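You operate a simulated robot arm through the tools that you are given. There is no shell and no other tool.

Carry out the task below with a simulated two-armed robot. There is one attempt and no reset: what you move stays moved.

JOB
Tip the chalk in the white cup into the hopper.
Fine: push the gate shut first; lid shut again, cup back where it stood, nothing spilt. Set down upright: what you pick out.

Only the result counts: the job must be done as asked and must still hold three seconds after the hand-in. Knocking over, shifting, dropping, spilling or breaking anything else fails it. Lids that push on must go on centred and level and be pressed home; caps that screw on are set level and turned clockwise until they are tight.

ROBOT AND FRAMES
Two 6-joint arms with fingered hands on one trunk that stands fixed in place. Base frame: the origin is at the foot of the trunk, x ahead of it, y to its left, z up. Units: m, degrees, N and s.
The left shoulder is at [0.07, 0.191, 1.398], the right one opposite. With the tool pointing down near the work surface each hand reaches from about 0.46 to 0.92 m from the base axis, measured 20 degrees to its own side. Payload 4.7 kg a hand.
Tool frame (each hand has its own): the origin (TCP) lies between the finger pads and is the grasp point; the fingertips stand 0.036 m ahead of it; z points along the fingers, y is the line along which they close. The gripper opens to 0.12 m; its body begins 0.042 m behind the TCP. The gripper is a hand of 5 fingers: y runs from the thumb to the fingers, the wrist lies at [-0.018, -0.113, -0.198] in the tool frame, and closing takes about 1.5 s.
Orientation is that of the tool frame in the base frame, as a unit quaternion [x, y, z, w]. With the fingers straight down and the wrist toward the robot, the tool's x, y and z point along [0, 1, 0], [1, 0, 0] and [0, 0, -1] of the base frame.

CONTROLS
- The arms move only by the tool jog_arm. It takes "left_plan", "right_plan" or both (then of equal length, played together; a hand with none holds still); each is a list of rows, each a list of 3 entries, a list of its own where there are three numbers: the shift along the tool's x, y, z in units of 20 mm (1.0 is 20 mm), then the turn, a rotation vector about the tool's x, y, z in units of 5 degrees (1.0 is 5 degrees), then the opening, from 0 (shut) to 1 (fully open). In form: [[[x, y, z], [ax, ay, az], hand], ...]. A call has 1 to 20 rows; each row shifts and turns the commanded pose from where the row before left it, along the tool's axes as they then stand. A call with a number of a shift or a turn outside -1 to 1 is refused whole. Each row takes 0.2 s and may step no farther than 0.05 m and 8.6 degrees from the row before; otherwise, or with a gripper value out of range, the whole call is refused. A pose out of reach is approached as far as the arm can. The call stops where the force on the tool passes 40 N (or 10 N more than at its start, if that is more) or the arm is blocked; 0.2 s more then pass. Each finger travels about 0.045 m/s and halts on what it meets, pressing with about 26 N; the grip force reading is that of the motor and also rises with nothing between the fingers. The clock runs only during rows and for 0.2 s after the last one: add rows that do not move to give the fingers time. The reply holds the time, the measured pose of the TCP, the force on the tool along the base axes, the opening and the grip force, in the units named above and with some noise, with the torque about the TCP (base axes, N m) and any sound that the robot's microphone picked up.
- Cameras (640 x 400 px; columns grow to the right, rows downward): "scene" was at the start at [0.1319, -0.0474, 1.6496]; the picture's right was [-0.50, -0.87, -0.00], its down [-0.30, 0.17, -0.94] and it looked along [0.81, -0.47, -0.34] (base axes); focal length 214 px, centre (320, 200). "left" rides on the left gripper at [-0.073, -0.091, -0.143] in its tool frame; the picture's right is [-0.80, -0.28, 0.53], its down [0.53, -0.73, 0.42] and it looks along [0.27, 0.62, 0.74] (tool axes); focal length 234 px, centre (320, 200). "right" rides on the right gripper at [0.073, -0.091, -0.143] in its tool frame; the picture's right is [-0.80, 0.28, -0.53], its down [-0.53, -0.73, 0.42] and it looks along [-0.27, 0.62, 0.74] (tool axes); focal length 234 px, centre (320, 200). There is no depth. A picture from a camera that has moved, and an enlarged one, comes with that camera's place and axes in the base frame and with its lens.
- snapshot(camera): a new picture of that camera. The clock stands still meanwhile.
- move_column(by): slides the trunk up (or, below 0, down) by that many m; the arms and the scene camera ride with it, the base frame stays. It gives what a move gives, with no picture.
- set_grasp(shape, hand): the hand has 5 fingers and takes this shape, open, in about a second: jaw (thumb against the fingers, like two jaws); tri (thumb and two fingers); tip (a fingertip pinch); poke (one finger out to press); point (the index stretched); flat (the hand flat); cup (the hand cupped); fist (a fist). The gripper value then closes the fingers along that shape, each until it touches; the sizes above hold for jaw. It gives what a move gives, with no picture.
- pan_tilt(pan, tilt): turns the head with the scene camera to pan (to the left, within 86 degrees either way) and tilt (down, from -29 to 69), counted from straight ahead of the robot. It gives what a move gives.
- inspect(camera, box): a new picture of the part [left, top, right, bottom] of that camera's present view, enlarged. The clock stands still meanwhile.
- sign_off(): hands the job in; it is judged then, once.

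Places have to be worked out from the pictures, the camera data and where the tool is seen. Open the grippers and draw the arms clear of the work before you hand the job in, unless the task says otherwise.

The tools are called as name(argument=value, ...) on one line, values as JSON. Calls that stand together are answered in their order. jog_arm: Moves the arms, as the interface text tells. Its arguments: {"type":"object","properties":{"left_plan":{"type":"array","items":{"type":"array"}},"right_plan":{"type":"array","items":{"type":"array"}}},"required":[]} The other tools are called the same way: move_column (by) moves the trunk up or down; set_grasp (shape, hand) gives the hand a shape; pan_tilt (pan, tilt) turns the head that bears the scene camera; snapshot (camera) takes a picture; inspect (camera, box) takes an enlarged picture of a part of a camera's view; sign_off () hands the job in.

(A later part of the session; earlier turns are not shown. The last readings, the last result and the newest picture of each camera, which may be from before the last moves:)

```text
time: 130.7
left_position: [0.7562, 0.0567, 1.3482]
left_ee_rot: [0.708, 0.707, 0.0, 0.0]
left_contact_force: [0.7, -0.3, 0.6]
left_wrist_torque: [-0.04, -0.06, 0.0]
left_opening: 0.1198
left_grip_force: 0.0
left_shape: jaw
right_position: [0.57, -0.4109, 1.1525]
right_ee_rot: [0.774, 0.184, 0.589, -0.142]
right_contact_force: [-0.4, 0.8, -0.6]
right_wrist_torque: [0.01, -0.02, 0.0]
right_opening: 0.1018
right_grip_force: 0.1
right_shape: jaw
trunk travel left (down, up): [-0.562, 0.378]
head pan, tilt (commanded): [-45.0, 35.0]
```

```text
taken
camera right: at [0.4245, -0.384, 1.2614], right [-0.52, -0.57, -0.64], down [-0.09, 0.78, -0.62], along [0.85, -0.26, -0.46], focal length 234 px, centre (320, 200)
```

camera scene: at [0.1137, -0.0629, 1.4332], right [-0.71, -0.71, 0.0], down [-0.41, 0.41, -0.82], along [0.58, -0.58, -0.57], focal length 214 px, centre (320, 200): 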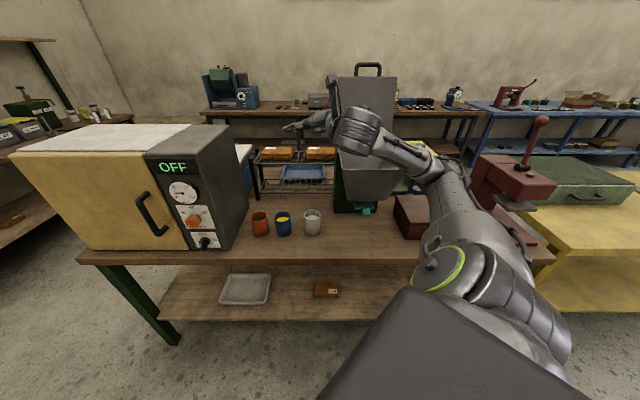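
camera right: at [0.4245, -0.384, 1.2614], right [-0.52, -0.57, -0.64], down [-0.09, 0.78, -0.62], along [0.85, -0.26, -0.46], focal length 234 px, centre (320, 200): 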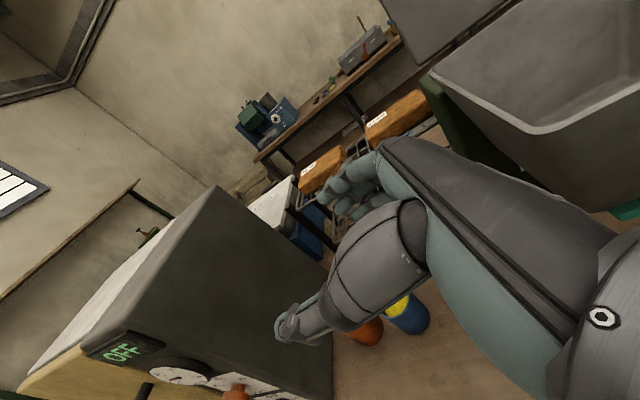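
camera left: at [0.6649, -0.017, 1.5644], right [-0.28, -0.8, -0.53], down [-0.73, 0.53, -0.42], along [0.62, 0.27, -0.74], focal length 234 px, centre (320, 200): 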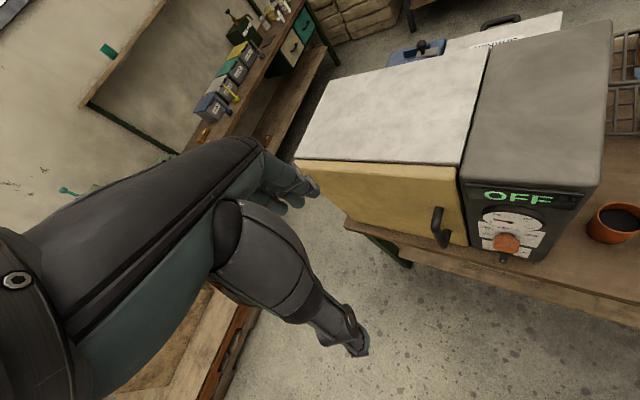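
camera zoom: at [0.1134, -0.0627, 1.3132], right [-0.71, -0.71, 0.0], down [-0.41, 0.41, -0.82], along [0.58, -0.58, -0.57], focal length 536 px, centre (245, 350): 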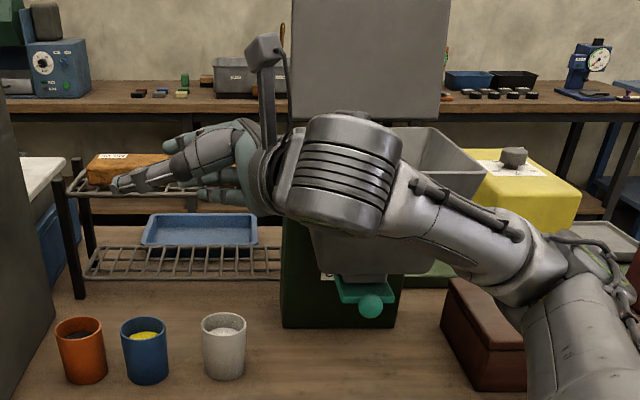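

The hopper corner is now well clear of the hand. But with the arm folded this way the elbow sits low and outboard and would meet the bench edge on the way down, so I raise the hand 0.2 m relative to the trunk to bring the elbow up.

jog_arm(right_plan=[[[0.9656, 0, -0.264], [0, 0, 0], 0.85], [[0.9656, 0, -0.264], [0, 0, 0], 0.85], [[0.9656, 0, -0.264], [0, 0, 0], 0.85], [[0.9656, 0, -0.264], [0, 0, 0], 0.85], [[0.9656, 0, -0.264], [0, 0, 0], 0.85], [[0.9656, 0, -0.264], [0, 0, 0], 0.85], [[0.9656, 0, -0.264], [0, 0, 0], 0.85], [[0.9656, 0, -0.264], [0, 0, 0], 0.85], [[0.9656, 0, -0.264], [0, 0, 0], 0.85], [[0.9656, 0, -0.264], [0, 0, 0], 0.85]])

snapshot(camera="scene")

```text
time: 133.1
left_position: [0.7318, 0.0645, 1.3681]
left_ee_rot: [0.704, 0.71, 0.006, 0.009]
left_contact_force: [1.2, -1.2, -1.0]
left_wrist_torque: [0.01, 0.15, -0.01]
left_opening: 0.1199
left_grip_force: 0.0
left_shape: jaw
right_position: [0.5507, -0.4147, 1.3607]
right_ee_rot: [0.776, 0.182, 0.589, -0.138]
right_contact_force: [-1.7, -1.0, -0.1]
right_wrist_torque: [0.02, 0.02, 0.03]
right_opening: 0.102
right_grip_force: 0.1
right_shape: jaw
trunk travel left (down, up): [-0.562, 0.378]
head pan, tilt (commanded): [-45.0, 35.0]
stopped in row 10 (right hand): the arm was blocked; the commanded pose is now the measured one
```

```text
taken
camera scene: at [0.0798, -0.0624, 1.3178], right [-0.72, -0.69, -0.01], down [-0.38, 0.41, -0.83], along [0.58, -0.6, -0.56], focal length 214 px, centre (320, 200)
```

scene: 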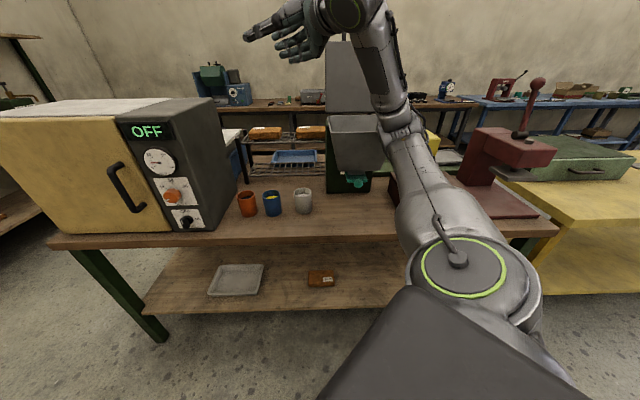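

The arm reported being blocked and even the trunk was pushed: in this fold the elbow swings forward and is probably pressing on the hopper's front. I reverse the upward motion at once.

jog_arm(right_plan=[[[-0.9656, 0, 0.264], [0, 0, 0], 0.85], [[-0.9656, 0, 0.264], [0, 0, 0], 0.85], [[-0.9656, 0, 0.264], [0, 0, 0], 0.85], [[-0.9656, 0, 0.264], [0, 0, 0], 0.85]])

snapshot(camera="scene")

snapshot(camera="right")

```text
time: 134.1
left_position: [0.7579, 0.0503, 1.3504]
left_ee_rot: [0.704, 0.71, 0.001, -0.003]
left_contact_force: [3.2, 0.8, -0.6]
left_wrist_torque: [-0.17, 0.21, -0.02]
left_opening: 0.1198
left_grip_force: 0.1
left_shape: jaw
right_position: [0.5748, -0.4222, 1.2611]
right_ee_rot: [0.78, 0.18, 0.581, -0.146]
right_contact_force: [0.7, 2.1, 3.0]
right_wrist_torque: [-0.12, 0.25, -0.2]
right_opening: 0.102
right_grip_force: 0.0
right_shape: jaw
trunk travel left (down, up): [-0.562, 0.378]
head pan, tilt (commanded): [-45.0, 35.0]
```

```text
taken
camera scene: at [0.1108, -0.0736, 1.3125], right [-0.71, -0.7, -0.01], down [-0.4, 0.41, -0.82], along [0.58, -0.58, -0.58], focal length 214 px, centre (320, 200)
```

scene: 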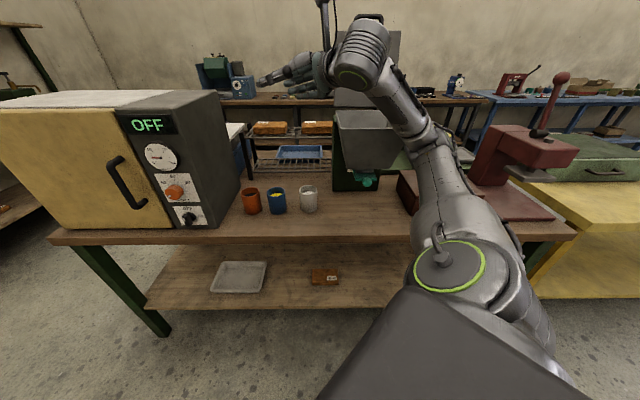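

```text
taken
camera right: at [0.4309, -0.3966, 1.3723], right [-0.53, -0.57, -0.63], down [-0.11, 0.78, -0.62], along [0.84, -0.26, -0.47], focal length 234 px, centre (320, 200)
```

right: 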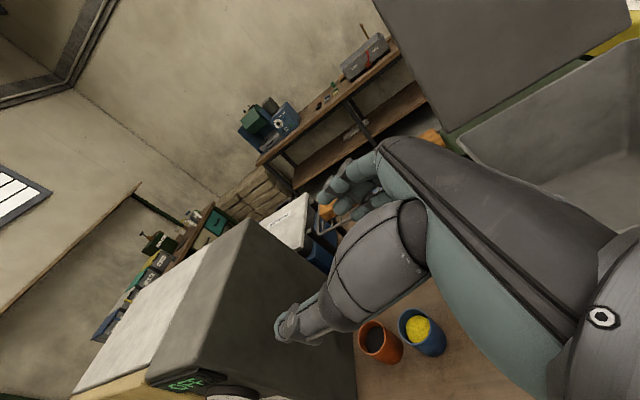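

The elbow is hovering by the hopper's right-front corner in this fold. This branch is the right one for working below shoulder height though, so I lower the hand a bit to free the elbow, and then raise the trunk to its top.

jog_arm(right_plan=[[[-0.9656, 0, 0.264], [0, 0, 0], 0.85], [[-0.9656, 0, 0.264], [0, 0, 0], 0.85], [[-0.9656, 0, 0.264], [0, 0, 0], 0.85], [[-0.9656, 0, 0.264], [0, 0, 0], 0.85], [[-0.9656, 0, 0.264], [0, 0, 0], 0.85]])

move_column(by=0.35)

snapshot(camera="scene")

inspect(camera="scene", box=[230, 120, 470, 280])

```text
time: 135.3
left_position: [0.7576, 0.0633, 1.3494]
left_ee_rot: [0.702, 0.712, 0.0, 0.0]
left_contact_force: [0.7, -0.7, 0.5]
left_wrist_torque: [-0.01, 0.02, 0.0]
left_opening: 0.1198
left_grip_force: 0.1
left_shape: jaw
right_position: [0.5779, -0.4085, 1.1624]
right_ee_rot: [0.778, 0.186, 0.581, -0.149]
right_contact_force: [-0.4, 0.8, -0.3]
right_wrist_torque: [0.02, 0.0, -0.03]
right_opening: 0.1019
right_grip_force: 0.1
right_shape: jaw
trunk travel left (down, up): [-0.562, 0.378]
head pan, tilt (commanded): [-45.0, 35.0]
```

```text
time: 138.7
left_position: [0.7593, 0.0654, 1.6979]
left_ee_rot: [0.702, 0.712, 0.001, 0.0]
left_contact_force: [0.5, -0.5, 0.7]
left_wrist_torque: [0.01, 0.0, 0.02]
left_opening: 0.1199
left_grip_force: 0.0
left_shape: jaw
right_position: [0.5784, -0.4079, 1.5131]
right_ee_rot: [0.778, 0.186, 0.581, -0.149]
right_contact_force: [-1.2, -0.4, -0.6]
right_wrist_torque: [0.0, 0.0, 0.0]
right_opening: 0.1021
right_grip_force: 0.0
right_shape: jaw
trunk travel left (down, up): [-0.912, 0.028]
head pan, tilt (commanded): [-45.0, 35.0]
```

```text
taken
camera scene: at [0.1138, -0.0629, 1.6631], right [-0.71, -0.71, 0.0], down [-0.41, 0.41, -0.82], along [0.58, -0.58, -0.57], focal length 214 px, centre (320, 200)
```

scene: 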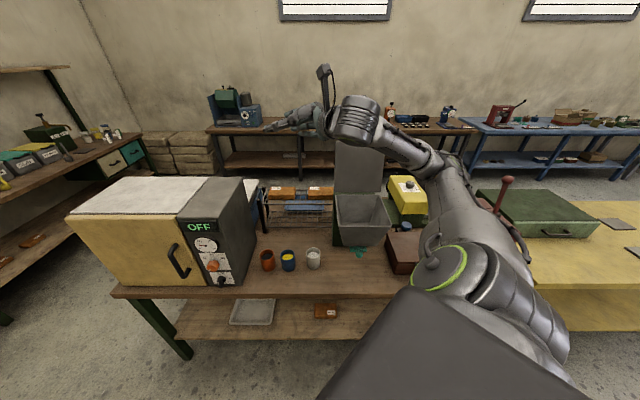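

```text
2.50 times, centred on (350, 200) of scene
camera zoom: at [0.1138, -0.0629, 1.6631], right [-0.71, -0.71, 0.0], down [-0.41, 0.41, -0.82], along [0.58, -0.58, -0.57], focal length 536 px, centre (245, 200)
```

zoom: 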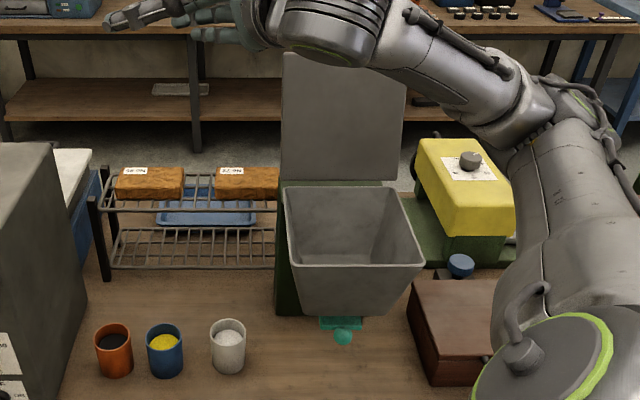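

Nothing has shifted: hopper, gate (still shut) and cup all measure where they were. With the trunk up, I move the hand outward 80 mm and then down 0.26 m so the wrist passes below shoulder level at a comfortable distance.

jog_arm(right_plan=[[[0.0986, 0.9535, 0.2833], [0, 0, 0], 0.85], [[0.0986, 0.9535, 0.2833], [0, 0, 0], 0.85], [[0.0986, 0.9535, 0.2833], [0, 0, 0], 0.85], [[0.0986, 0.9535, 0.2833], [0, 0, 0], 0.85], [[-0.9594, 0.0156, 0.2798], [0, 0, 0], 0.85], [[-0.9594, 0.0156, 0.2798], [0, 0, 0], 0.85], [[-0.9594, 0.0156, 0.2798], [0, 0, 0], 0.85], [[-0.9594, 0.0156, 0.2798], [0, 0, 0], 0.85], [[-0.9594, 0.0156, 0.2798], [0, 0, 0], 0.85], [[-0.9594, 0.0156, 0.2798], [0, 0, 0], 0.85], [[-0.9594, 0.0156, 0.2798], [0, 0, 0], 0.85], [[-0.9594, 0.0156, 0.2798], [0, 0, 0], 0.85]])

snapshot(camera="scene")

```text
time: 141.3
left_position: [0.7589, 0.0648, 1.6985]
left_ee_rot: [0.703, 0.711, -0.001, -0.001]
left_contact_force: [0.5, -0.2, 0.0]
left_wrist_torque: [0.0, -0.03, -0.01]
left_opening: 0.1196
left_grip_force: 0.1
left_shape: jaw
right_position: [0.6333, -0.4664, 1.3523]
right_ee_rot: [0.779, 0.186, 0.58, -0.148]
right_contact_force: [0.1, 0.7, -0.6]
right_wrist_torque: [-0.02, 0.02, 0.05]
right_opening: 0.1021
right_grip_force: 0.0
right_shape: jaw
trunk travel left (down, up): [-0.912, 0.028]
head pan, tilt (commanded): [-45.0, 35.0]
```

```text
taken
camera scene: at [0.1139, -0.0631, 1.6632], right [-0.71, -0.71, 0.0], down [-0.41, 0.41, -0.82], along [0.58, -0.58, -0.57], focal length 214 px, centre (320, 200)
```

scene: 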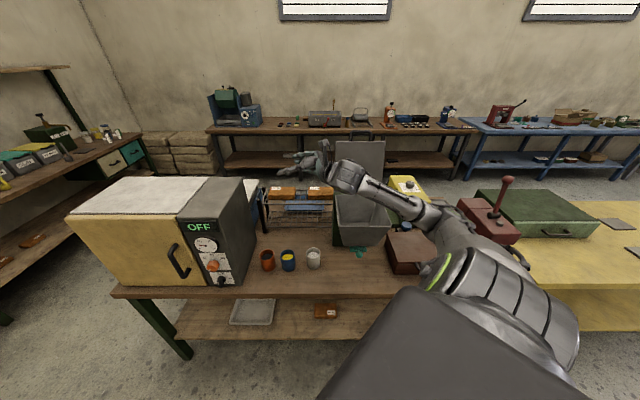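

In this fold the elbow hangs low and would hit the bench, so the right arm is unsuited for the cup. The left arm, stretched across the front, can take the cup from straight in front with no hopper conflict. First I clear the right arm: up and to the right.

jog_arm(right_plan=[[[0.9594, -0.0156, -0.2798], [0, 0, 0], 0.85], [[0.9594, -0.0156, -0.2798], [0, 0, 0], 0.85], [[0.9594, -0.0156, -0.2798], [0, 0, 0], 0.85], [[0.9594, -0.0156, -0.2798], [0, 0, 0], 0.85], [[0.9594, -0.0156, -0.2798], [0, 0, 0], 0.85], [[0.9594, -0.0156, -0.2798], [0, 0, 0], 0.85], [[0.9594, -0.0156, -0.2798], [0, 0, 0], 0.85], [[-0.2629, 0.2993, -0.9169], [0, 0, 0], 0.85], [[-0.2629, 0.2993, -0.9169], [0, 0, 0], 0.85], [[-0.2629, 0.2993, -0.9169], [0, 0, 0], 0.85], [[-0.2629, 0.2993, -0.9169], [0, 0, 0], 0.85], [[-0.2629, 0.2993, -0.9169], [0, 0, 0], 0.85], [[-0.2629, 0.2993, -0.9169], [0, 0, 0], 0.85], [[-0.2629, 0.2993, -0.9169], [0, 0, 0], 0.85], [[-0.2629, 0.2993, -0.9169], [0, 0, 0], 0.85], [[-0.2629, 0.2993, -0.9169], [0, 0, 0], 0.85], [[-0.2629, 0.2993, -0.9169], [0, 0, 0], 0.85]])

snapshot(camera="scene")

```text
time: 144.9
left_position: [0.7592, 0.0665, 1.6992]
left_ee_rot: [0.703, 0.712, 0.0, 0.0]
left_contact_force: [-0.2, 0.0, -0.1]
left_wrist_torque: [0.04, 0.01, -0.01]
left_opening: 0.1199
left_grip_force: 0.0
left_shape: jaw
right_position: [0.6067, -0.5134, 1.4872]
right_ee_rot: [0.779, 0.186, 0.581, -0.148]
right_contact_force: [-0.2, -0.2, -0.1]
right_wrist_torque: [-0.04, 0.0, -0.01]
right_opening: 0.1024
right_grip_force: 0.0
right_shape: jaw
right hand out of reach, approached as far as the arm can: row 10, 11, 12, 13, 14, 15, 16, 17
trunk travel left (down, up): [-0.912, 0.028]
head pan, tilt (commanded): [-45.0, 35.0]
```

```text
taken
camera scene: at [0.1137, -0.0624, 1.6632], right [-0.71, -0.71, 0.0], down [-0.41, 0.41, -0.82], along [0.58, -0.58, -0.57], focal length 214 px, centre (320, 200)
```

scene: 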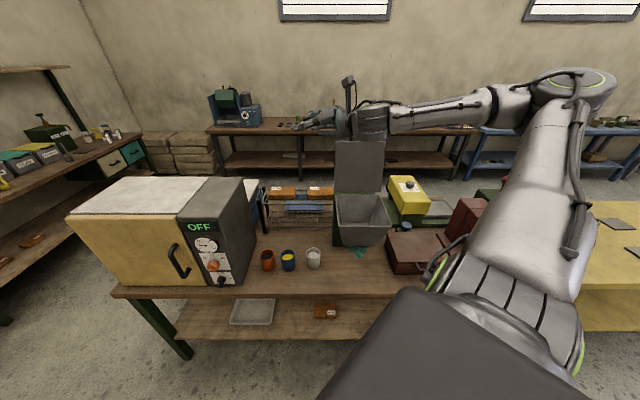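

The elbow has swung back up. I now rotate the right hand back toward fingers-down.

jog_arm(right_plan=[[[0, 0, 0], [0, -1, 0], 0.85], [[0, 0, 0], [0, -1, 0], 0.85], [[0, 0, 0], [0, -1, 0], 0.85], [[0, 0, 0], [0, -1, 0], 0.85], [[0, 0, 0], [0, -1, 0], 0.85], [[0, 0, 0], [0, -1, 0], 0.85], [[0, 0, 0], [0, -1, 0], 0.85], [[0, 0, 0], [0, -1, 0], 0.85], [[0, 0, 0], [0, -1, 0], 0.85], [[0, 0, 0], [0, -1, 0], 0.85], [[0, 0, 0], [0, -1, 0], 0.85], [[0, 0, 0], [0, -1, 0], 0.85], [[0, 0, 0], [0, -1, 0], 0.85], [[0, 0, 0], [0, -1, 0], 0.85], [[0, 0, 0], [0, -1, 0], 0.85]])

jog_arm(right_plan=[[[-1, 0, 0], [0, 0, 0], 0.85], [[-1, 0, 0], [0, 0, 0], 0.85], [[-1, 0, 0], [0, 0, 0], 0.85], [[-1, 0, 0], [0, 0, 0], 0.85], [[-1, 0, 0], [0, 0, 0], 0.85], [[-1, 0, 0], [0, 0, 0], 0.85], [[-1, 0, 0], [0, 0, 0], 0.85], [[-1, 0, 0], [0, 0, 0], 0.85], [[-1, 0, 0], [0, 0, 0], 0.85], [[-1, 0, 0], [0, 0, 0], 0.85], [[-1, 0, 0], [0, 0, 0], 0.85], [[-1, 0, 0], [0, 0, 0], 0.85], [[-1, 0, 0], [0, 0, 0], 0.85], [[-1, 0, 0], [0, 0, 0], 0.85], [[-1, 0, 0], [0, 0, 0], 0.85]])

snapshot(camera="scene")

```text
time: 148.1
left_position: [0.7583, 0.0641, 1.6994]
left_ee_rot: [0.702, 0.712, 0.001, 0.0]
left_contact_force: [0.2, 0.7, -0.1]
left_wrist_torque: [0.02, 0.01, -0.02]
left_opening: 0.1197
left_grip_force: 0.1
left_shape: jaw
right_position: [0.5045, -0.6467, 1.4132]
right_ee_rot: [0.971, 0.239, -0.012, -0.005]
right_contact_force: [1.0, -0.3, -0.4]
right_wrist_torque: [0.01, -0.01, -0.01]
right_opening: 0.1021
right_grip_force: 0.0
right_shape: jaw
right hand out of reach, approached as far as the arm can: row 9, 10, 11, 12, 13, 14, 15
trunk travel left (down, up): [-0.912, 0.028]
head pan, tilt (commanded): [-45.0, 35.0]
```

```text
time: 151.3
left_position: [0.7579, 0.0653, 1.6982]
left_ee_rot: [0.702, 0.713, 0.0, 0.0]
left_contact_force: [-0.2, -0.2, -1.2]
left_wrist_torque: [0.01, -0.02, -0.01]
left_opening: 0.1199
left_grip_force: 0.0
left_shape: jaw
right_position: [0.4781, -0.658, 1.4131]
right_ee_rot: [0.971, 0.237, -0.013, -0.005]
right_contact_force: [-0.3, -0.1, -0.1]
right_wrist_torque: [0.0, 0.0, -0.05]
right_opening: 0.1021
right_grip_force: 0.1
right_shape: jaw
right hand out of reach, approached as far as the arm can: row 2, 3, 4, 5, 6, 7, 8, 9, 10, 11, 12, 13, 14, 15
trunk travel left (down, up): [-0.912, 0.028]
head pan, tilt (commanded): [-45.0, 35.0]
```

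```text
taken
camera scene: at [0.1135, -0.0628, 1.6631], right [-0.71, -0.71, 0.0], down [-0.41, 0.41, -0.82], along [0.58, -0.58, -0.57], focal length 214 px, centre (320, 200)
```

scene: 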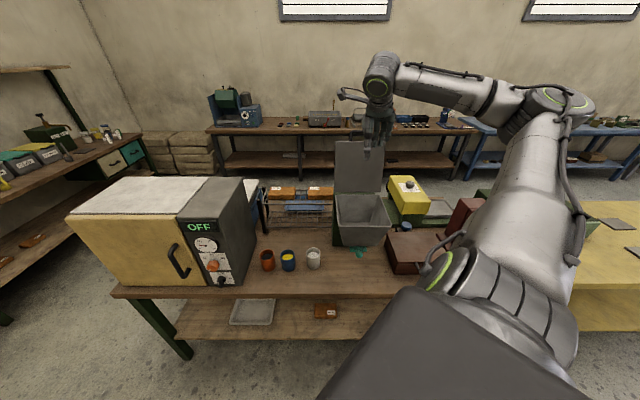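

Fingers are down again over the hopper. I raise the hand 0.22 m to regain freedom, then move it right and back to park it.

jog_arm(right_plan=[[[0, 0, -1], [0, 0, 0], 0.85], [[0, 0, -1], [0, 0, 0], 0.85], [[0, 0, -1], [0, 0, 0], 0.85], [[0, 0, -1], [0, 0, 0], 0.85], [[0, 0, -1], [0, 0, 0], 0.85], [[0, 0, -1], [0, 0, 0], 0.85], [[0, 0, -1], [0, 0, 0], 0.85], [[0, 0, -1], [0, 0, 0], 0.85], [[0, 0, -1], [0, 0, 0], 0.85], [[0, 0, -1], [0, 0, 0], 0.85], [[0, 0, -1], [0, 0, 0], 0.85]])

jog_arm(right_plan=[[[-1, 0, 0], [0, 0, 0], 0.85], [[-1, 0, 0], [0, 0, 0], 0.85], [[-1, 0, 0], [0, 0, 0], 0.85], [[-1, 0, 0], [0, 0, 0], 0.85], [[-1, 0, 0], [0, 0, 0], 0.85], [[-1, 0, 0], [0, 0, 0], 0.85], [[-1, 0, 0], [0, 0, 0], 0.85], [[-1, 0, 0], [0, 0, 0], 0.85], [[-1, 0, 0], [0, 0, 0], 0.85], [[-1, 0, 0], [0, 0, 0], 0.85], [[-1, -0.5, 0], [0, 0, 0], 0.85], [[-1, -0.5, 0], [0, 0, 0], 0.85]])

snapshot(camera="scene")

```text
time: 153.7
left_position: [0.7582, 0.0654, 1.6988]
left_ee_rot: [0.702, 0.712, 0.0, 0.001]
left_contact_force: [0.0, 0.6, 0.7]
left_wrist_torque: [-0.01, -0.05, 0.01]
left_opening: 0.1199
left_grip_force: 0.0
left_shape: jaw
right_position: [0.4174, -0.6841, 1.59]
right_ee_rot: [0.971, 0.238, -0.012, -0.003]
right_contact_force: [0.2, -0.2, 0.6]
right_wrist_torque: [0.0, -0.02, -0.02]
right_opening: 0.1018
right_grip_force: 0.0
right_shape: jaw
right hand out of reach, approached as far as the arm can: row 4, 5, 6, 7, 8, 9, 10, 11
trunk travel left (down, up): [-0.912, 0.028]
head pan, tilt (commanded): [-45.0, 35.0]
```

```text
time: 156.3
left_position: [0.7571, 0.0665, 1.699]
left_ee_rot: [0.702, 0.712, 0.0, 0.0]
left_contact_force: [-0.7, -0.4, 0.0]
left_wrist_torque: [-0.05, -0.04, -0.01]
left_opening: 0.1197
left_grip_force: 0.0
left_shape: jaw
right_position: [0.3344, -0.7418, 1.6879]
right_ee_rot: [0.971, 0.237, -0.013, -0.004]
right_contact_force: [0.0, -0.4, -0.2]
right_wrist_torque: [-0.03, -0.02, 0.03]
right_opening: 0.1019
right_grip_force: 0.1
right_shape: jaw
right hand out of reach, approached as far as the arm can: row 1, 2, 3, 4, 5, 6, 7, 8, 9, 10, 11, 12
trunk travel left (down, up): [-0.912, 0.028]
head pan, tilt (commanded): [-45.0, 35.0]
```

```text
taken
camera scene: at [0.1123, -0.062, 1.6633], right [-0.71, -0.71, 0.0], down [-0.41, 0.41, -0.82], along [0.58, -0.58, -0.57], focal length 214 px, centre (320, 200)
```

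scene: 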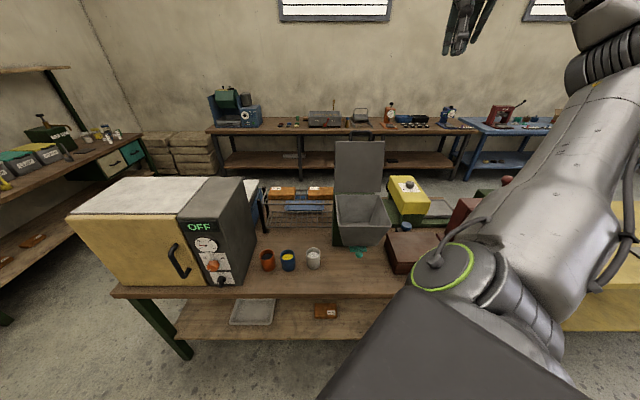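

The right hand is at D≈0.76, R≈0.29. I move it a little farther right and back for clearance.

jog_arm(right_plan=[[[-1, -0.3, 0], [0, 0, 0], 0.85], [[-1, -0.3, 0], [0, 0, 0], 0.85], [[-1, -0.3, 0], [0, 0, 0], 0.85], [[-1, -0.3, 0], [0, 0, 0], 0.85], [[-1, -0.3, 0], [0, 0, 0], 0.85], [[-1, -0.3, 0], [0, 0, 0], 0.85]])

pan_tilt(pan=-10, tilt=30)

snapshot(camera="scene")

snapshot(camera="left")

```text
time: 157.7
left_position: [0.7565, 0.0655, 1.6988]
left_ee_rot: [0.702, 0.712, 0.0, 0.0]
left_contact_force: [-0.4, 0.3, 0.4]
left_wrist_torque: [0.02, 0.02, 0.0]
left_opening: 0.1198
left_grip_force: 0.0
left_shape: jaw
right_position: [0.2555, -0.7821, 1.7415]
right_ee_rot: [0.971, 0.237, -0.013, -0.004]
right_contact_force: [-0.5, 1.2, 0.1]
right_wrist_torque: [0.0, 0.03, -0.03]
right_opening: 0.1019
right_grip_force: 0.0
right_shape: jaw
right hand out of reach, approached as far as the arm can: row 1, 2, 3, 4, 5, 6
trunk travel left (down, up): [-0.912, 0.028]
head pan, tilt (commanded): [-45.0, 35.0]
```

```text
time: 158.7
left_position: [0.7594, 0.0649, 1.6987]
left_ee_rot: [0.702, 0.712, 0.0, 0.0]
left_contact_force: [-0.1, 0.1, 0.8]
left_wrist_torque: [0.01, 0.0, 0.01]
left_opening: 0.1201
left_grip_force: 0.0
left_shape: jaw
right_position: [0.2562, -0.7825, 1.7407]
right_ee_rot: [0.971, 0.237, -0.014, -0.005]
right_contact_force: [0.1, -0.3, 0.8]
right_wrist_torque: [-0.01, -0.01, -0.01]
right_opening: 0.1019
right_grip_force: 0.0
right_shape: jaw
trunk travel left (down, up): [-0.912, 0.028]
head pan, tilt (commanded): [-10.0, 30.0]
```

```text
taken
camera scene: at [0.1408, -0.0165, 1.6709], right [-0.17, -0.98, 0.0], down [-0.49, 0.09, -0.87], along [0.85, -0.15, -0.5], focal length 214 px, centre (320, 200)
```

scene: 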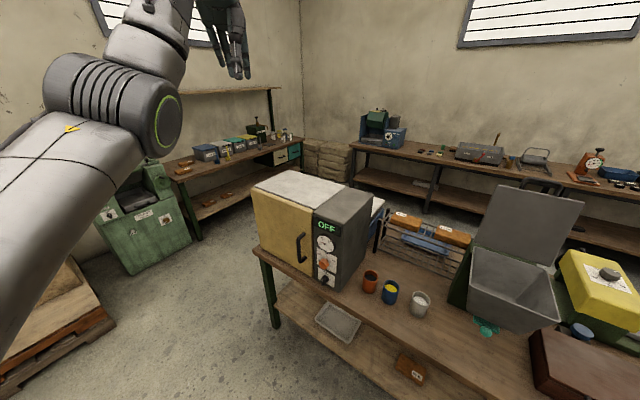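

```text
taken
camera left: at [0.6688, -0.0092, 1.841], right [-0.27, -0.81, -0.53], down [-0.74, 0.52, -0.42], along [0.62, 0.27, -0.74], focal length 234 px, centre (320, 200)
```

left: 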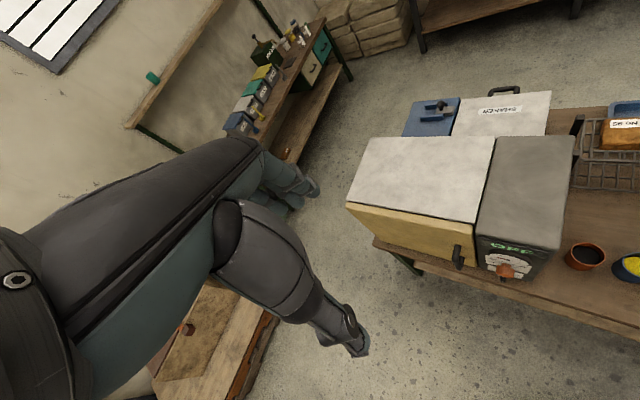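

Right arm is parked high at the right. Now the left hand: I rotate it 75° about its closing axis so that its fingers point right with the thumb side up, at its current place in free air.

jog_arm(left_plan=[[[0, 0, 0], [0, -1, 0], 1], [[0, 0, 0], [0, -1, 0], 1], [[0, 0, 0], [0, -1, 0], 1], [[0, 0, 0], [0, -1, 0], 1], [[0, 0, 0], [0, -1, 0], 1], [[0, 0, 0], [0, -1, 0], 1], [[0, 0, 0], [0, -1, 0], 1], [[0, 0, 0], [0, -1, 0], 1], [[0, 0, 0], [0, -1, 0], 1], [[0, 0, 0], [0, -1, 0], 1], [[0, 0, 0], [0, -1, 0], 1], [[0, 0, 0], [0, -1, 0], 0.95], [[0, 0, 0], [0, -1, 0], 0.9], [[0, 0, 0], [0, -1, 0], 0.85], [[0, 0, 0], [0, -1, 0], 0.85]])

snapshot(camera="scene")

snapshot(camera="left")

```text
time: 161.9
left_position: [0.7606, 0.0656, 1.6989]
left_ee_rot: [0.556, 0.565, -0.428, 0.434]
left_contact_force: [-0.6, -0.9, -0.1]
left_wrist_torque: [0.01, 0.01, -0.04]
left_opening: 0.1024
left_grip_force: 0.1
left_shape: jaw
right_position: [0.2556, -0.7821, 1.7404]
right_ee_rot: [0.971, 0.238, -0.014, -0.004]
right_contact_force: [0.1, 0.1, 0.0]
right_wrist_torque: [-0.04, 0.04, -0.02]
right_opening: 0.102
right_grip_force: 0.0
right_shape: jaw
trunk travel left (down, up): [-0.912, 0.028]
head pan, tilt (commanded): [-10.0, 30.0]
```

```text
taken
camera scene: at [0.1408, -0.0156, 1.6709], right [-0.17, -0.98, 0.0], down [-0.49, 0.09, -0.87], along [0.85, -0.15, -0.5], focal length 214 px, centre (320, 200)
```

scene: 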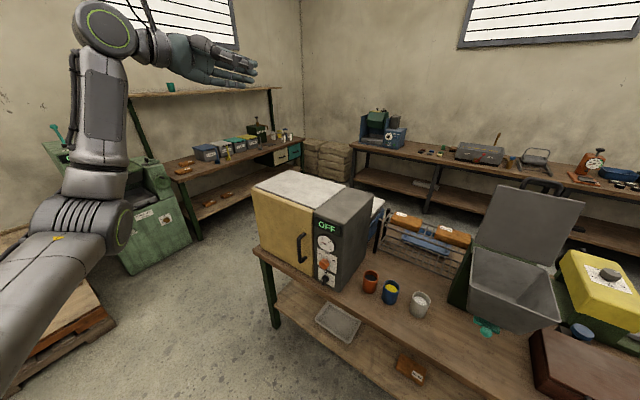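

```text
taken
camera left: at [0.6669, 0.1839, 1.8047], right [-0.27, -0.72, 0.64], down [-0.73, -0.28, -0.62], along [0.63, -0.64, -0.45], focal length 234 px, centre (320, 200)
```

left: 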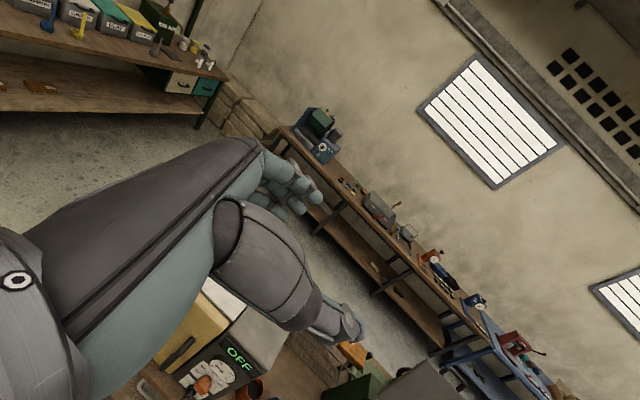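

The left hand turned without any limit. I now lower it 0.2 m and start moving it right, across in front of everything at z≈1.5.

jog_arm(left_plan=[[[0.966, 0, 0.257], [0, 0, 0], 0.85], [[0.966, 0, 0.257], [0, 0, 0], 0.85], [[0.966, 0, 0.257], [0, 0, 0], 0.85], [[0.966, 0, 0.257], [0, 0, 0], 0.85], [[0.966, 0, 0.257], [0, 0, 0], 0.85], [[0.966, 0, 0.257], [0, 0, 0], 0.85], [[0.966, 0, 0.257], [0, 0, 0], 0.85], [[0.966, 0, 0.257], [0, 0, 0], 0.85], [[0.966, 0, 0.257], [0, 0, 0], 0.85], [[0.966, 0, 0.257], [0, 0, 0], 0.85], [[-0.255, -0.24, 0.953], [0, 0, 0], 0.85], [[-0.255, -0.24, 0.953], [0, 0, 0], 0.85], [[-0.255, -0.24, 0.953], [0, 0, 0], 0.85], [[-0.255, -0.24, 0.953], [0, 0, 0], 0.85], [[-0.255, -0.24, 0.953], [0, 0, 0], 0.85], [[-0.255, -0.24, 0.953], [0, 0, 0], 0.85], [[-0.255, -0.24, 0.953], [0, 0, 0], 0.85], [[-0.255, -0.24, 0.953], [0, 0, 0], 0.85], [[-0.255, -0.24, 0.953], [0, 0, 0], 0.85], [[-0.255, -0.24, 0.953], [0, 0, 0], 0.85]])

snapshot(camera="scene")

```text
time: 166.1
left_position: [0.7121, -0.1344, 1.4994]
left_ee_rot: [0.557, 0.566, -0.427, 0.433]
left_contact_force: [0.3, -0.3, 0.4]
left_wrist_torque: [0.04, 0.02, -0.01]
left_opening: 0.1023
left_grip_force: 0.1
left_shape: jaw
right_position: [0.2552, -0.7846, 1.7403]
right_ee_rot: [0.971, 0.238, -0.013, -0.005]
right_contact_force: [0.1, -0.3, 0.1]
right_wrist_torque: [0.09, 0.0, 0.03]
right_opening: 0.1022
right_grip_force: 0.0
right_shape: jaw
trunk travel left (down, up): [-0.912, 0.028]
head pan, tilt (commanded): [-10.0, 30.0]
```

```text
taken
camera scene: at [0.1399, -0.0179, 1.6709], right [-0.17, -0.98, 0.0], down [-0.49, 0.09, -0.87], along [0.85, -0.15, -0.5], focal length 214 px, centre (320, 200)
```

scene: 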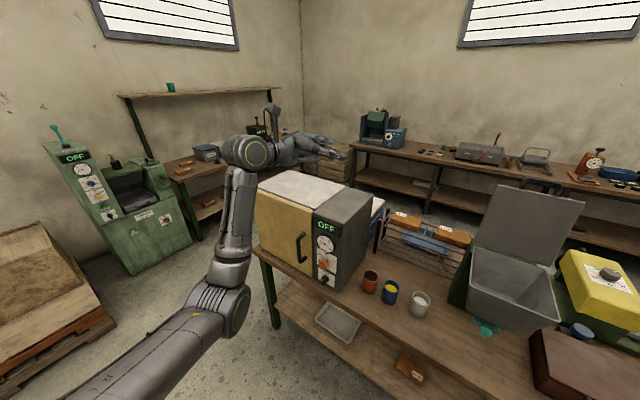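

The left arm moves freely. I continue the same move to bring the hand above the white cup.

jog_arm(left_plan=[[[-0.25, -0.235, 0.955], [0, 0, 0], 0.85], [[-0.25, -0.235, 0.955], [0, 0, 0], 0.85], [[-0.25, -0.235, 0.955], [0, 0, 0], 0.85], [[-0.25, -0.235, 0.955], [0, 0, 0], 0.85], [[-0.25, -0.235, 0.955], [0, 0, 0], 0.85], [[-0.25, -0.235, 0.955], [0, 0, 0], 0.85], [[-0.25, -0.235, 0.955], [0, 0, 0], 0.85], [[-0.25, -0.235, 0.955], [0, 0, 0], 0.85], [[-0.25, -0.235, 0.955], [0, 0, 0], 0.85], [[-0.25, -0.235, 0.955], [0, 0, 0], 0.85], [[-0.25, -0.235, 0.955], [0, 0, 0], 0.85], [[-0.25, -0.235, 0.955], [0, 0, 0], 0.85], [[-0.25, -0.235, 0.955], [0, 0, 0], 0.85], [[-0.25, -0.235, 0.955], [0, 0, 0], 0.85], [[-0.25, -0.235, 0.955], [0, 0, 0], 0.85], [[-0.25, -0.235, 0.955], [0, 0, 0], 0.85], [[-0.25, -0.235, 0.955], [0, 0, 0], 0.85]])

pan_tilt(pan=-35, tilt=35)

snapshot(camera="scene")

snapshot(camera="left")

```text
time: 169.7
left_position: [0.7152, -0.441, 1.5397]
left_ee_rot: [0.558, 0.565, -0.428, 0.432]
left_contact_force: [-0.4, 0.6, -0.9]
left_wrist_torque: [-0.02, 0.03, -0.02]
left_opening: 0.1023
left_grip_force: 0.1
left_shape: jaw
left hand out of reach, approached as far as the arm can: row 8, 9, 10, 11, 12, 13, 14, 15, 16, 17
right_position: [0.2553, -0.7846, 1.7394]
right_ee_rot: [0.971, 0.237, -0.012, -0.005]
right_contact_force: [0.2, -0.4, 0.3]
right_wrist_torque: [0.0, -0.02, -0.02]
right_opening: 0.1019
right_grip_force: 0.0
right_shape: jaw
trunk travel left (down, up): [-0.912, 0.028]
head pan, tilt (commanded): [-10.0, 30.0]
```

```text
time: 170.6
left_position: [0.7167, -0.4396, 1.5399]
left_ee_rot: [0.558, 0.565, -0.428, 0.432]
left_contact_force: [0.6, 0.2, 0.3]
left_wrist_torque: [0.0, 0.04, -0.01]
left_opening: 0.1023
left_grip_force: 0.1
left_shape: jaw
right_position: [0.2566, -0.7824, 1.7409]
right_ee_rot: [0.971, 0.238, -0.014, -0.005]
right_contact_force: [0.1, 0.7, 0.0]
right_wrist_torque: [-0.01, 0.0, -0.01]
right_opening: 0.1019
right_grip_force: 0.1
right_shape: jaw
trunk travel left (down, up): [-0.912, 0.028]
head pan, tilt (commanded): [-35.0, 35.0]
```

```text
taken
camera scene: at [0.1236, -0.051, 1.6631], right [-0.57, -0.82, 0.0], down [-0.47, 0.33, -0.82], along [0.67, -0.47, -0.57], focal length 214 px, centre (320, 200)
```

scene: 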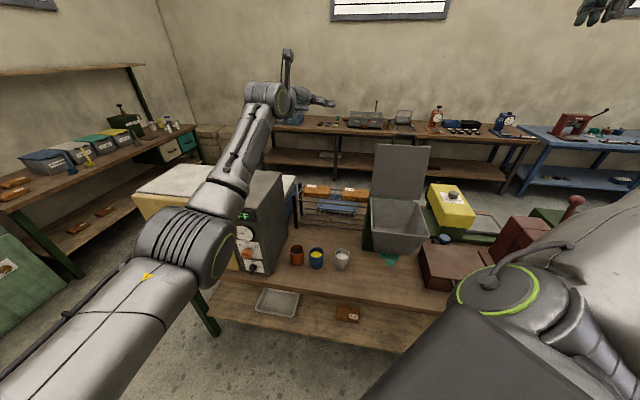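

```text
taken
camera left: at [0.6233, -0.3212, 1.6459], right [-0.27, -0.72, 0.64], down [-0.73, -0.28, -0.62], along [0.63, -0.64, -0.45], focal length 234 px, centre (320, 200)
```

left: 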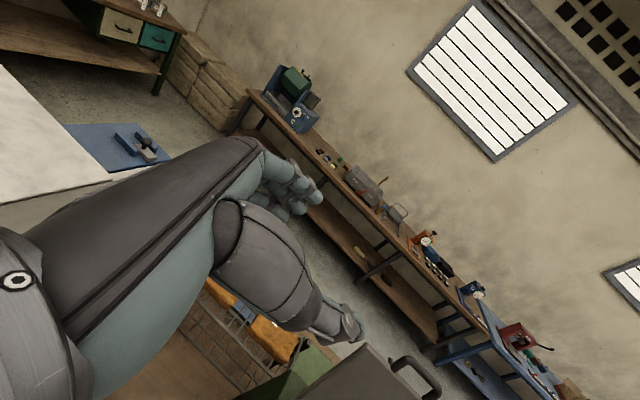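

The left hand slid outward (D≈0.82, R≈-0.19, z≈1.54) — a limit at this height. I try lowering it while moving toward the cup.

jog_arm(left_plan=[[[0.966, 0, 0.257], [0, 0, 0], 0.85], [[0.966, 0, 0.257], [0, 0, 0], 0.85], [[0.966, 0, 0.257], [0, 0, 0], 0.85], [[0.966, 0, 0.257], [0, 0, 0], 0.85], [[0.966, 0, 0.257], [0, 0, 0], 0.85], [[0.966, 0, 0.257], [0, 0, 0], 0.85], [[0.966, 0, 0.257], [0, 0, 0], 0.85], [[0.966, 0, 0.257], [0, 0, 0], 0.85], [[0.966, 0, 0.257], [0, 0, 0], 0.85], [[0.966, 0, 0.257], [0, 0, 0], 0.85], [[0.966, 0, 0.257], [0, 0, 0], 0.85], [[0.966, 0, 0.257], [0, 0, 0], 0.85]])

jog_arm(left_plan=[[[-0.2, -0.6, 0.75], [0, 0, 0], 0.85], [[-0.2, -0.6, 0.75], [0, 0, 0], 0.85], [[-0.2, -0.6, 0.75], [0, 0, 0], 0.85], [[-0.2, -0.6, 0.75], [0, 0, 0], 0.85]])

snapshot(camera="scene")

```text
time: 173.2
left_position: [0.7786, -0.4208, 1.3324]
left_ee_rot: [0.557, 0.565, -0.428, 0.433]
left_contact_force: [0.0, 0.3, 0.0]
left_wrist_torque: [-0.01, 0.03, -0.03]
left_opening: 0.1025
left_grip_force: 0.0
left_shape: jaw
left hand out of reach, approached as far as the arm can: row 1, 2, 3, 4, 5, 6, 7, 8, 9, 11, 12
right_position: [0.2567, -0.7817, 1.7405]
right_ee_rot: [0.971, 0.237, -0.013, -0.005]
right_contact_force: [0.0, 0.5, 0.2]
right_wrist_torque: [0.01, 0.03, -0.04]
right_opening: 0.1019
right_grip_force: 0.1
right_shape: jaw
trunk travel left (down, up): [-0.912, 0.028]
head pan, tilt (commanded): [-35.0, 35.0]
```

```text
time: 174.2
left_position: [0.7756, -0.4254, 1.3453]
left_ee_rot: [0.559, 0.565, -0.427, 0.432]
left_contact_force: [-0.6, -0.6, -0.4]
left_wrist_torque: [0.0, -0.04, 0.02]
left_opening: 0.102
left_grip_force: 0.0
left_shape: jaw
left hand out of reach, approached as far as the arm can: row 1, 2, 3, 4
right_position: [0.2552, -0.7831, 1.7403]
right_ee_rot: [0.971, 0.238, -0.012, -0.005]
right_contact_force: [0.3, 0.3, 1.0]
right_wrist_torque: [0.04, -0.02, -0.02]
right_opening: 0.1022
right_grip_force: 0.0
right_shape: jaw
trunk travel left (down, up): [-0.912, 0.028]
head pan, tilt (commanded): [-35.0, 35.0]
```

```text
taken
camera scene: at [0.1229, -0.0516, 1.6632], right [-0.57, -0.82, 0.0], down [-0.47, 0.33, -0.82], along [0.67, -0.47, -0.57], focal length 214 px, centre (320, 200)
```

scene: 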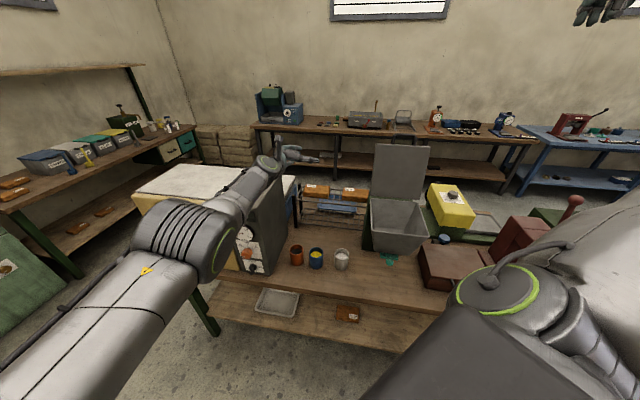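

The left arm hits its turn limit about 10 cm short, so it can't take the cup. Back to the right arm, using the pose (fingers 57° left, 15° down) that did reach over the cup; I first take the left arm back out of the way.

jog_arm(left_plan=[[[-0.3, 0, -0.95], [0, 0, 0], 0.85], [[-0.3, 0, -0.95], [0, 0, 0], 0.85], [[-0.3, 0, -0.95], [0, 0, 0], 0.85], [[-0.3, 0, -0.95], [0, 0, 0], 0.85], [[-0.3, 0, -0.95], [0, 0, 0], 0.85], [[-0.3, 0, -0.95], [0, 0, 0], 0.85], [[-0.3, 0, -0.95], [0, 0, 0], 0.85], [[-0.3, 0, -0.95], [0, 0, 0], 0.85], [[-0.3, 0, -0.95], [0, 0, 0], 0.85], [[-0.3, 0, -0.95], [0, 0, 0], 0.85], [[-0.3, 0, -0.95], [0, 0, 0], 0.85], [[-0.3, 0, -0.95], [0, 0, 0], 0.85], [[-0.3, 0, -0.95], [0, 0, 0], 0.85], [[-0.3, 0, -0.95], [0, 0, 0], 0.85], [[-0.3, 0, -0.95], [0, 0, 0], 0.85], [[-0.3, 0, -0.95], [0, 0, 0], 0.85], [[-0.3, 0, -0.95], [0, 0, 0], 0.85], [[-0.3, 0, -0.95], [0, 0, 0], 0.85], [[-0.3, 0, -0.95], [0, 0, 0], 0.85], [[-0.3, 0, -0.95], [0, 0, 0], 0.85]])

jog_arm(left_plan=[[[0, 0, -1], [0, 0, 0], 0.85], [[0, 0, -1], [0, 0, 0], 0.85], [[0, 0, -1], [0, 0, 0], 0.85], [[0, 0, -1], [0, 0, 0], 0.85], [[0, 0, -1], [0, 0, 0], 0.85], [[0, 0, -1], [0, 0, 0], 0.85], [[0, 0, -1], [0, 0, 0], 0.85], [[0, 0, -1], [0, 0, 0], 0.85], [[0, 0, -1], [0, 0, 0], 0.85], [[0, 0, -1], [0, 0, 0], 0.85]])

snapshot(camera="scene")

```text
time: 178.4
left_position: [0.9098, -0.1729, 1.5629]
left_ee_rot: [0.558, 0.564, -0.428, 0.433]
left_contact_force: [0.4, 0.5, -0.7]
left_wrist_torque: [0.01, 0.02, -0.04]
left_opening: 0.1022
left_grip_force: 0.0
left_shape: jaw
left hand out of reach, approached as far as the arm can: row 1, 2, 3, 4, 5, 6, 7, 8, 9, 10, 11, 12, 13, 14, 15, 16, 17, 18, 19, 20
right_position: [0.256, -0.7821, 1.7428]
right_ee_rot: [0.971, 0.238, -0.014, -0.004]
right_contact_force: [0.5, -0.3, 0.7]
right_wrist_torque: [-0.04, -0.01, -0.03]
right_opening: 0.1022
right_grip_force: 0.0
right_shape: jaw
trunk travel left (down, up): [-0.912, 0.028]
head pan, tilt (commanded): [-35.0, 35.0]
```

```text
time: 180.6
left_position: [0.9353, 0.0162, 1.6184]
left_ee_rot: [0.557, 0.565, -0.429, 0.432]
left_contact_force: [-1.5, 0.6, 0.1]
left_wrist_torque: [0.02, 0.0, 0.02]
left_opening: 0.1026
left_grip_force: 0.0
left_shape: jaw
left hand out of reach, approached as far as the arm can: row 1, 2, 3, 4, 5, 7, 8
right_position: [0.2554, -0.7814, 1.7409]
right_ee_rot: [0.971, 0.238, -0.013, -0.003]
right_contact_force: [-1.1, 0.7, 0.0]
right_wrist_torque: [0.01, -0.01, -0.01]
right_opening: 0.102
right_grip_force: 0.0
right_shape: jaw
trunk travel left (down, up): [-0.912, 0.028]
head pan, tilt (commanded): [-35.0, 35.0]
```

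```text
taken
camera scene: at [0.1234, -0.05, 1.6632], right [-0.57, -0.82, 0.0], down [-0.47, 0.33, -0.82], along [0.67, -0.47, -0.57], focal length 214 px, centre (320, 200)
```

scene: 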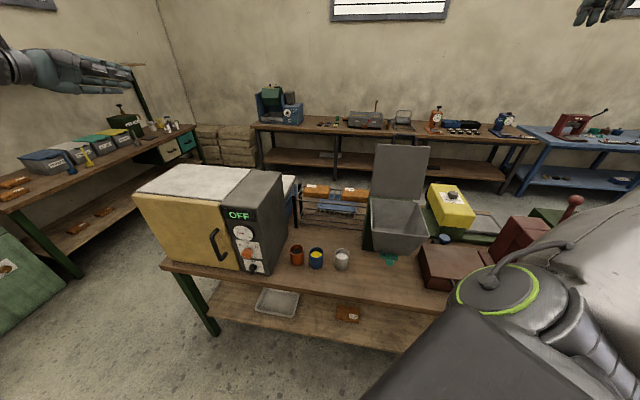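

The left hand is back at the left; I pull it 0.18 m toward the robot so that it stays clear of the oven when the trunk goes down.

jog_arm(left_plan=[[[0, -1, 0], [0, 0, 0], 0.85], [[0, -1, 0], [0, 0, 0], 0.85], [[0, -1, 0], [0, 0, 0], 0.85], [[0, -1, 0], [0, 0, 0], 0.85], [[0, -1, 0], [0, 0, 0], 0.85], [[0, -1, 0], [0, 0, 0], 0.85], [[0, -1, 0], [0, 0, 0], 0.85], [[0, -1, 0], [0, 0, 0], 0.85], [[0, -1, 0], [0, 0, 0], 0.85], [[0, -0.5, -1], [0, 0, 0], 0.85], [[0, -0.5, -1], [0, 0, 0], 0.85], [[0, -0.5, -1], [0, 0, 0], 0.85]])

```text
time: 183.2
left_position: [0.9221, 0.0646, 1.6655]
left_ee_rot: [0.558, 0.564, -0.428, 0.433]
left_contact_force: [0.4, 0.5, 0.0]
left_wrist_torque: [0.0, -0.04, 0.0]
left_opening: 0.1021
left_grip_force: 0.0
left_shape: jaw
left hand out of reach, approached as far as the arm can: row 1, 2, 3, 4, 5, 6, 7, 8, 9, 10, 11, 12
right_position: [0.2532, -0.782, 1.7407]
right_ee_rot: [0.971, 0.237, -0.014, -0.005]
right_contact_force: [0.3, 0.7, -0.3]
right_wrist_torque: [0.0, -0.03, -0.01]
right_opening: 0.1019
right_grip_force: 0.1
right_shape: jaw
trunk travel left (down, up): [-0.912, 0.028]
head pan, tilt (commanded): [-35.0, 35.0]
```

The left arm is locked straight (fully stretched). I turn the left hand back toward fingers-down, which pulls the arm out of that stretched state.

jog_arm(left_plan=[[[0, -1, 0], [0, 1, 0], 0.85], [[0, -1, 0], [0, 1, 0], 0.85], [[0, -1, 0], [0, 1, 0], 0.85], [[0, -1, 0], [0, 1, 0], 0.85], [[0, -1, 0], [0, 1, 0], 0.85], [[0, -1, 0], [0, 1, 0], 0.85], [[0, -1, 0], [0, 1, 0], 0.85], [[0, -1, 0], [0, 1, 0], 0.85], [[0, -1, 0], [0, 1, 0], 0.85], [[0, -1, 0], [0, 1, 0], 0.85], [[0, 0, 0], [0, 1, 0], 0.85], [[0, 0, 0], [0, 1, 0], 0.85], [[0, 0, 0], [0, 1, 0], 0.85], [[0, 0, 0], [0, 1, 0], 0.85], [[0, 0, 0], [0, 1, 0], 0.85]])

```text
time: 186.4
left_position: [0.8029, 0.0652, 1.6959]
left_ee_rot: [0.703, 0.711, 0.0, -0.001]
left_contact_force: [0.6, 0.5, 0.0]
left_wrist_torque: [-0.01, 0.0, -0.04]
left_opening: 0.1023
left_grip_force: 0.1
left_shape: jaw
left hand out of reach, approached as far as the arm can: row 1, 2, 3, 4, 5, 6, 7, 8, 9, 10, 11, 12, 13, 14, 15
right_position: [0.2563, -0.7837, 1.7407]
right_ee_rot: [0.971, 0.238, -0.013, -0.004]
right_contact_force: [0.3, 0.4, 0.2]
right_wrist_torque: [-0.03, 0.0, -0.02]
right_opening: 0.1019
right_grip_force: 0.1
right_shape: jaw
trunk travel left (down, up): [-0.912, 0.028]
head pan, tilt (commanded): [-35.0, 35.0]
```

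Better: left hand at (0.80, 0.065), fingers down. I try to bring it back a little more.

jog_arm(left_plan=[[[0, -1, 0], [0, 0, 0], 0.85], [[0, -1, 0], [0, 0, 0], 0.85], [[0, -1, 0], [0, 0, 0], 0.85], [[0, -1, 0], [0, 0, 0], 0.85]])

jog_arm(right_plan=[[[1, 0.3, 0], [0, 0, 0], 0.85], [[1, 0.3, 0], [0, 0, 0], 0.85], [[1, 0.3, 0], [0, 0, 0], 0.85], [[1, 0.3, 0], [0, 0, 0], 0.85], [[1, 0.3, 0], [0, 0, 0], 0.85], [[1, 0.3, 0], [0, 0, 0], 0.85], [[1, 0.3, 0], [0, 0, 0], 0.85], [[1, 0.3, 0], [0, 0, 0], 0.85], [[1, 0.3, 0.3], [0, 0, 0], 0.85], [[1, 0.3, 0.3], [0, 0, 0], 0.85], [[1, 0, 0.3], [0, 0, 0], 0.85], [[1, 0, 0.3], [0, 0, 0], 0.85], [[1, 0, 0.3], [0, 0, 0], 0.85]])

```text
time: 187.4
left_position: [0.7493, 0.0559, 1.7094]
left_ee_rot: [0.703, 0.711, -0.001, -0.001]
left_contact_force: [-0.1, -0.5, 0.3]
left_wrist_torque: [0.01, -0.01, 0.0]
left_opening: 0.1023
left_grip_force: 0.0
left_shape: jaw
left hand out of reach, approached as far as the arm can: row 3, 4
right_position: [0.2562, -0.7844, 1.7402]
right_ee_rot: [0.971, 0.237, -0.013, -0.005]
right_contact_force: [0.2, -0.2, -0.9]
right_wrist_torque: [0.04, -0.05, 0.01]
right_opening: 0.1018
right_grip_force: 0.1
right_shape: jaw
trunk travel left (down, up): [-0.912, 0.028]
head pan, tilt (commanded): [-35.0, 35.0]
```

```text
time: 190.2
left_position: [0.7523, 0.055, 1.7098]
left_ee_rot: [0.703, 0.711, -0.001, -0.001]
left_contact_force: [0.3, 0.2, 0.7]
left_wrist_torque: [0.0, 0.01, 0.02]
left_opening: 0.1023
left_grip_force: 0.0
left_shape: jaw
right_position: [0.4977, -0.719, 1.6901]
right_ee_rot: [0.971, 0.237, -0.012, -0.005]
right_contact_force: [0.2, 0.1, -0.6]
right_wrist_torque: [0.0, -0.01, 0.01]
right_opening: 0.1019
right_grip_force: 0.0
right_shape: jaw
right hand out of reach, approached as far as the arm can: row 12, 13
trunk travel left (down, up): [-0.912, 0.028]
head pan, tilt (commanded): [-35.0, 35.0]
```

Both arms are limited at the same turn direction, so the wrist must stay right of it; the pose over the cup still fits, and with the wrist higher relative to the shoulder the elbow stays up and clear. I set that orientation now (fingers about 57° left, 30° down).

jog_arm(right_plan=[[[0, 0, 0], [0, 0, 1], 0.85], [[0, 0, 0], [0, 0, 1], 0.85], [[0, 0, 0], [0, 0, 1], 0.85], [[0, 0, 0], [0, 1, 0], 0.85], [[0, 0, 0], [0, 1, 0], 0.85], [[0, 0, 0], [0, 1, 0], 0.85], [[0, 0, 0], [0, 1, 0], 0.85], [[0, 0, 0], [0, 1, 0], 0.85], [[0, 0, 0], [0, 1, 0], 0.85], [[0, 0, 0], [0, 1, 0], 0.85], [[0, 0, 0], [0, 1, 0], 0.85], [[0, 0, 0], [0, 1, 0], 0.85], [[0, 0, 0], [0, 1, 0], 0.85], [[0, 0, 0], [0, 1, 0], 0.85], [[0, 0, 0], [0, 1, 0], 0.85]])

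```text
time: 193.4
left_position: [0.7541, 0.0544, 1.7092]
left_ee_rot: [0.702, 0.712, -0.001, -0.002]
left_contact_force: [-0.5, -0.5, -0.4]
left_wrist_torque: [0.0, 0.04, -0.01]
left_opening: 0.1023
left_grip_force: 0.1
left_shape: jaw
right_position: [0.5163, -0.6155, 1.7274]
right_ee_rot: [0.868, 0.092, 0.485, -0.058]
right_contact_force: [1.3, 0.1, -0.3]
right_wrist_torque: [0.03, -0.04, 0.03]
right_opening: 0.1018
right_grip_force: 0.1
right_shape: jaw
right hand out of reach, approached as far as the arm can: row 1, 2, 3, 11, 12, 13, 14, 15
trunk travel left (down, up): [-0.912, 0.028]
head pan, tilt (commanded): [-35.0, 35.0]
```

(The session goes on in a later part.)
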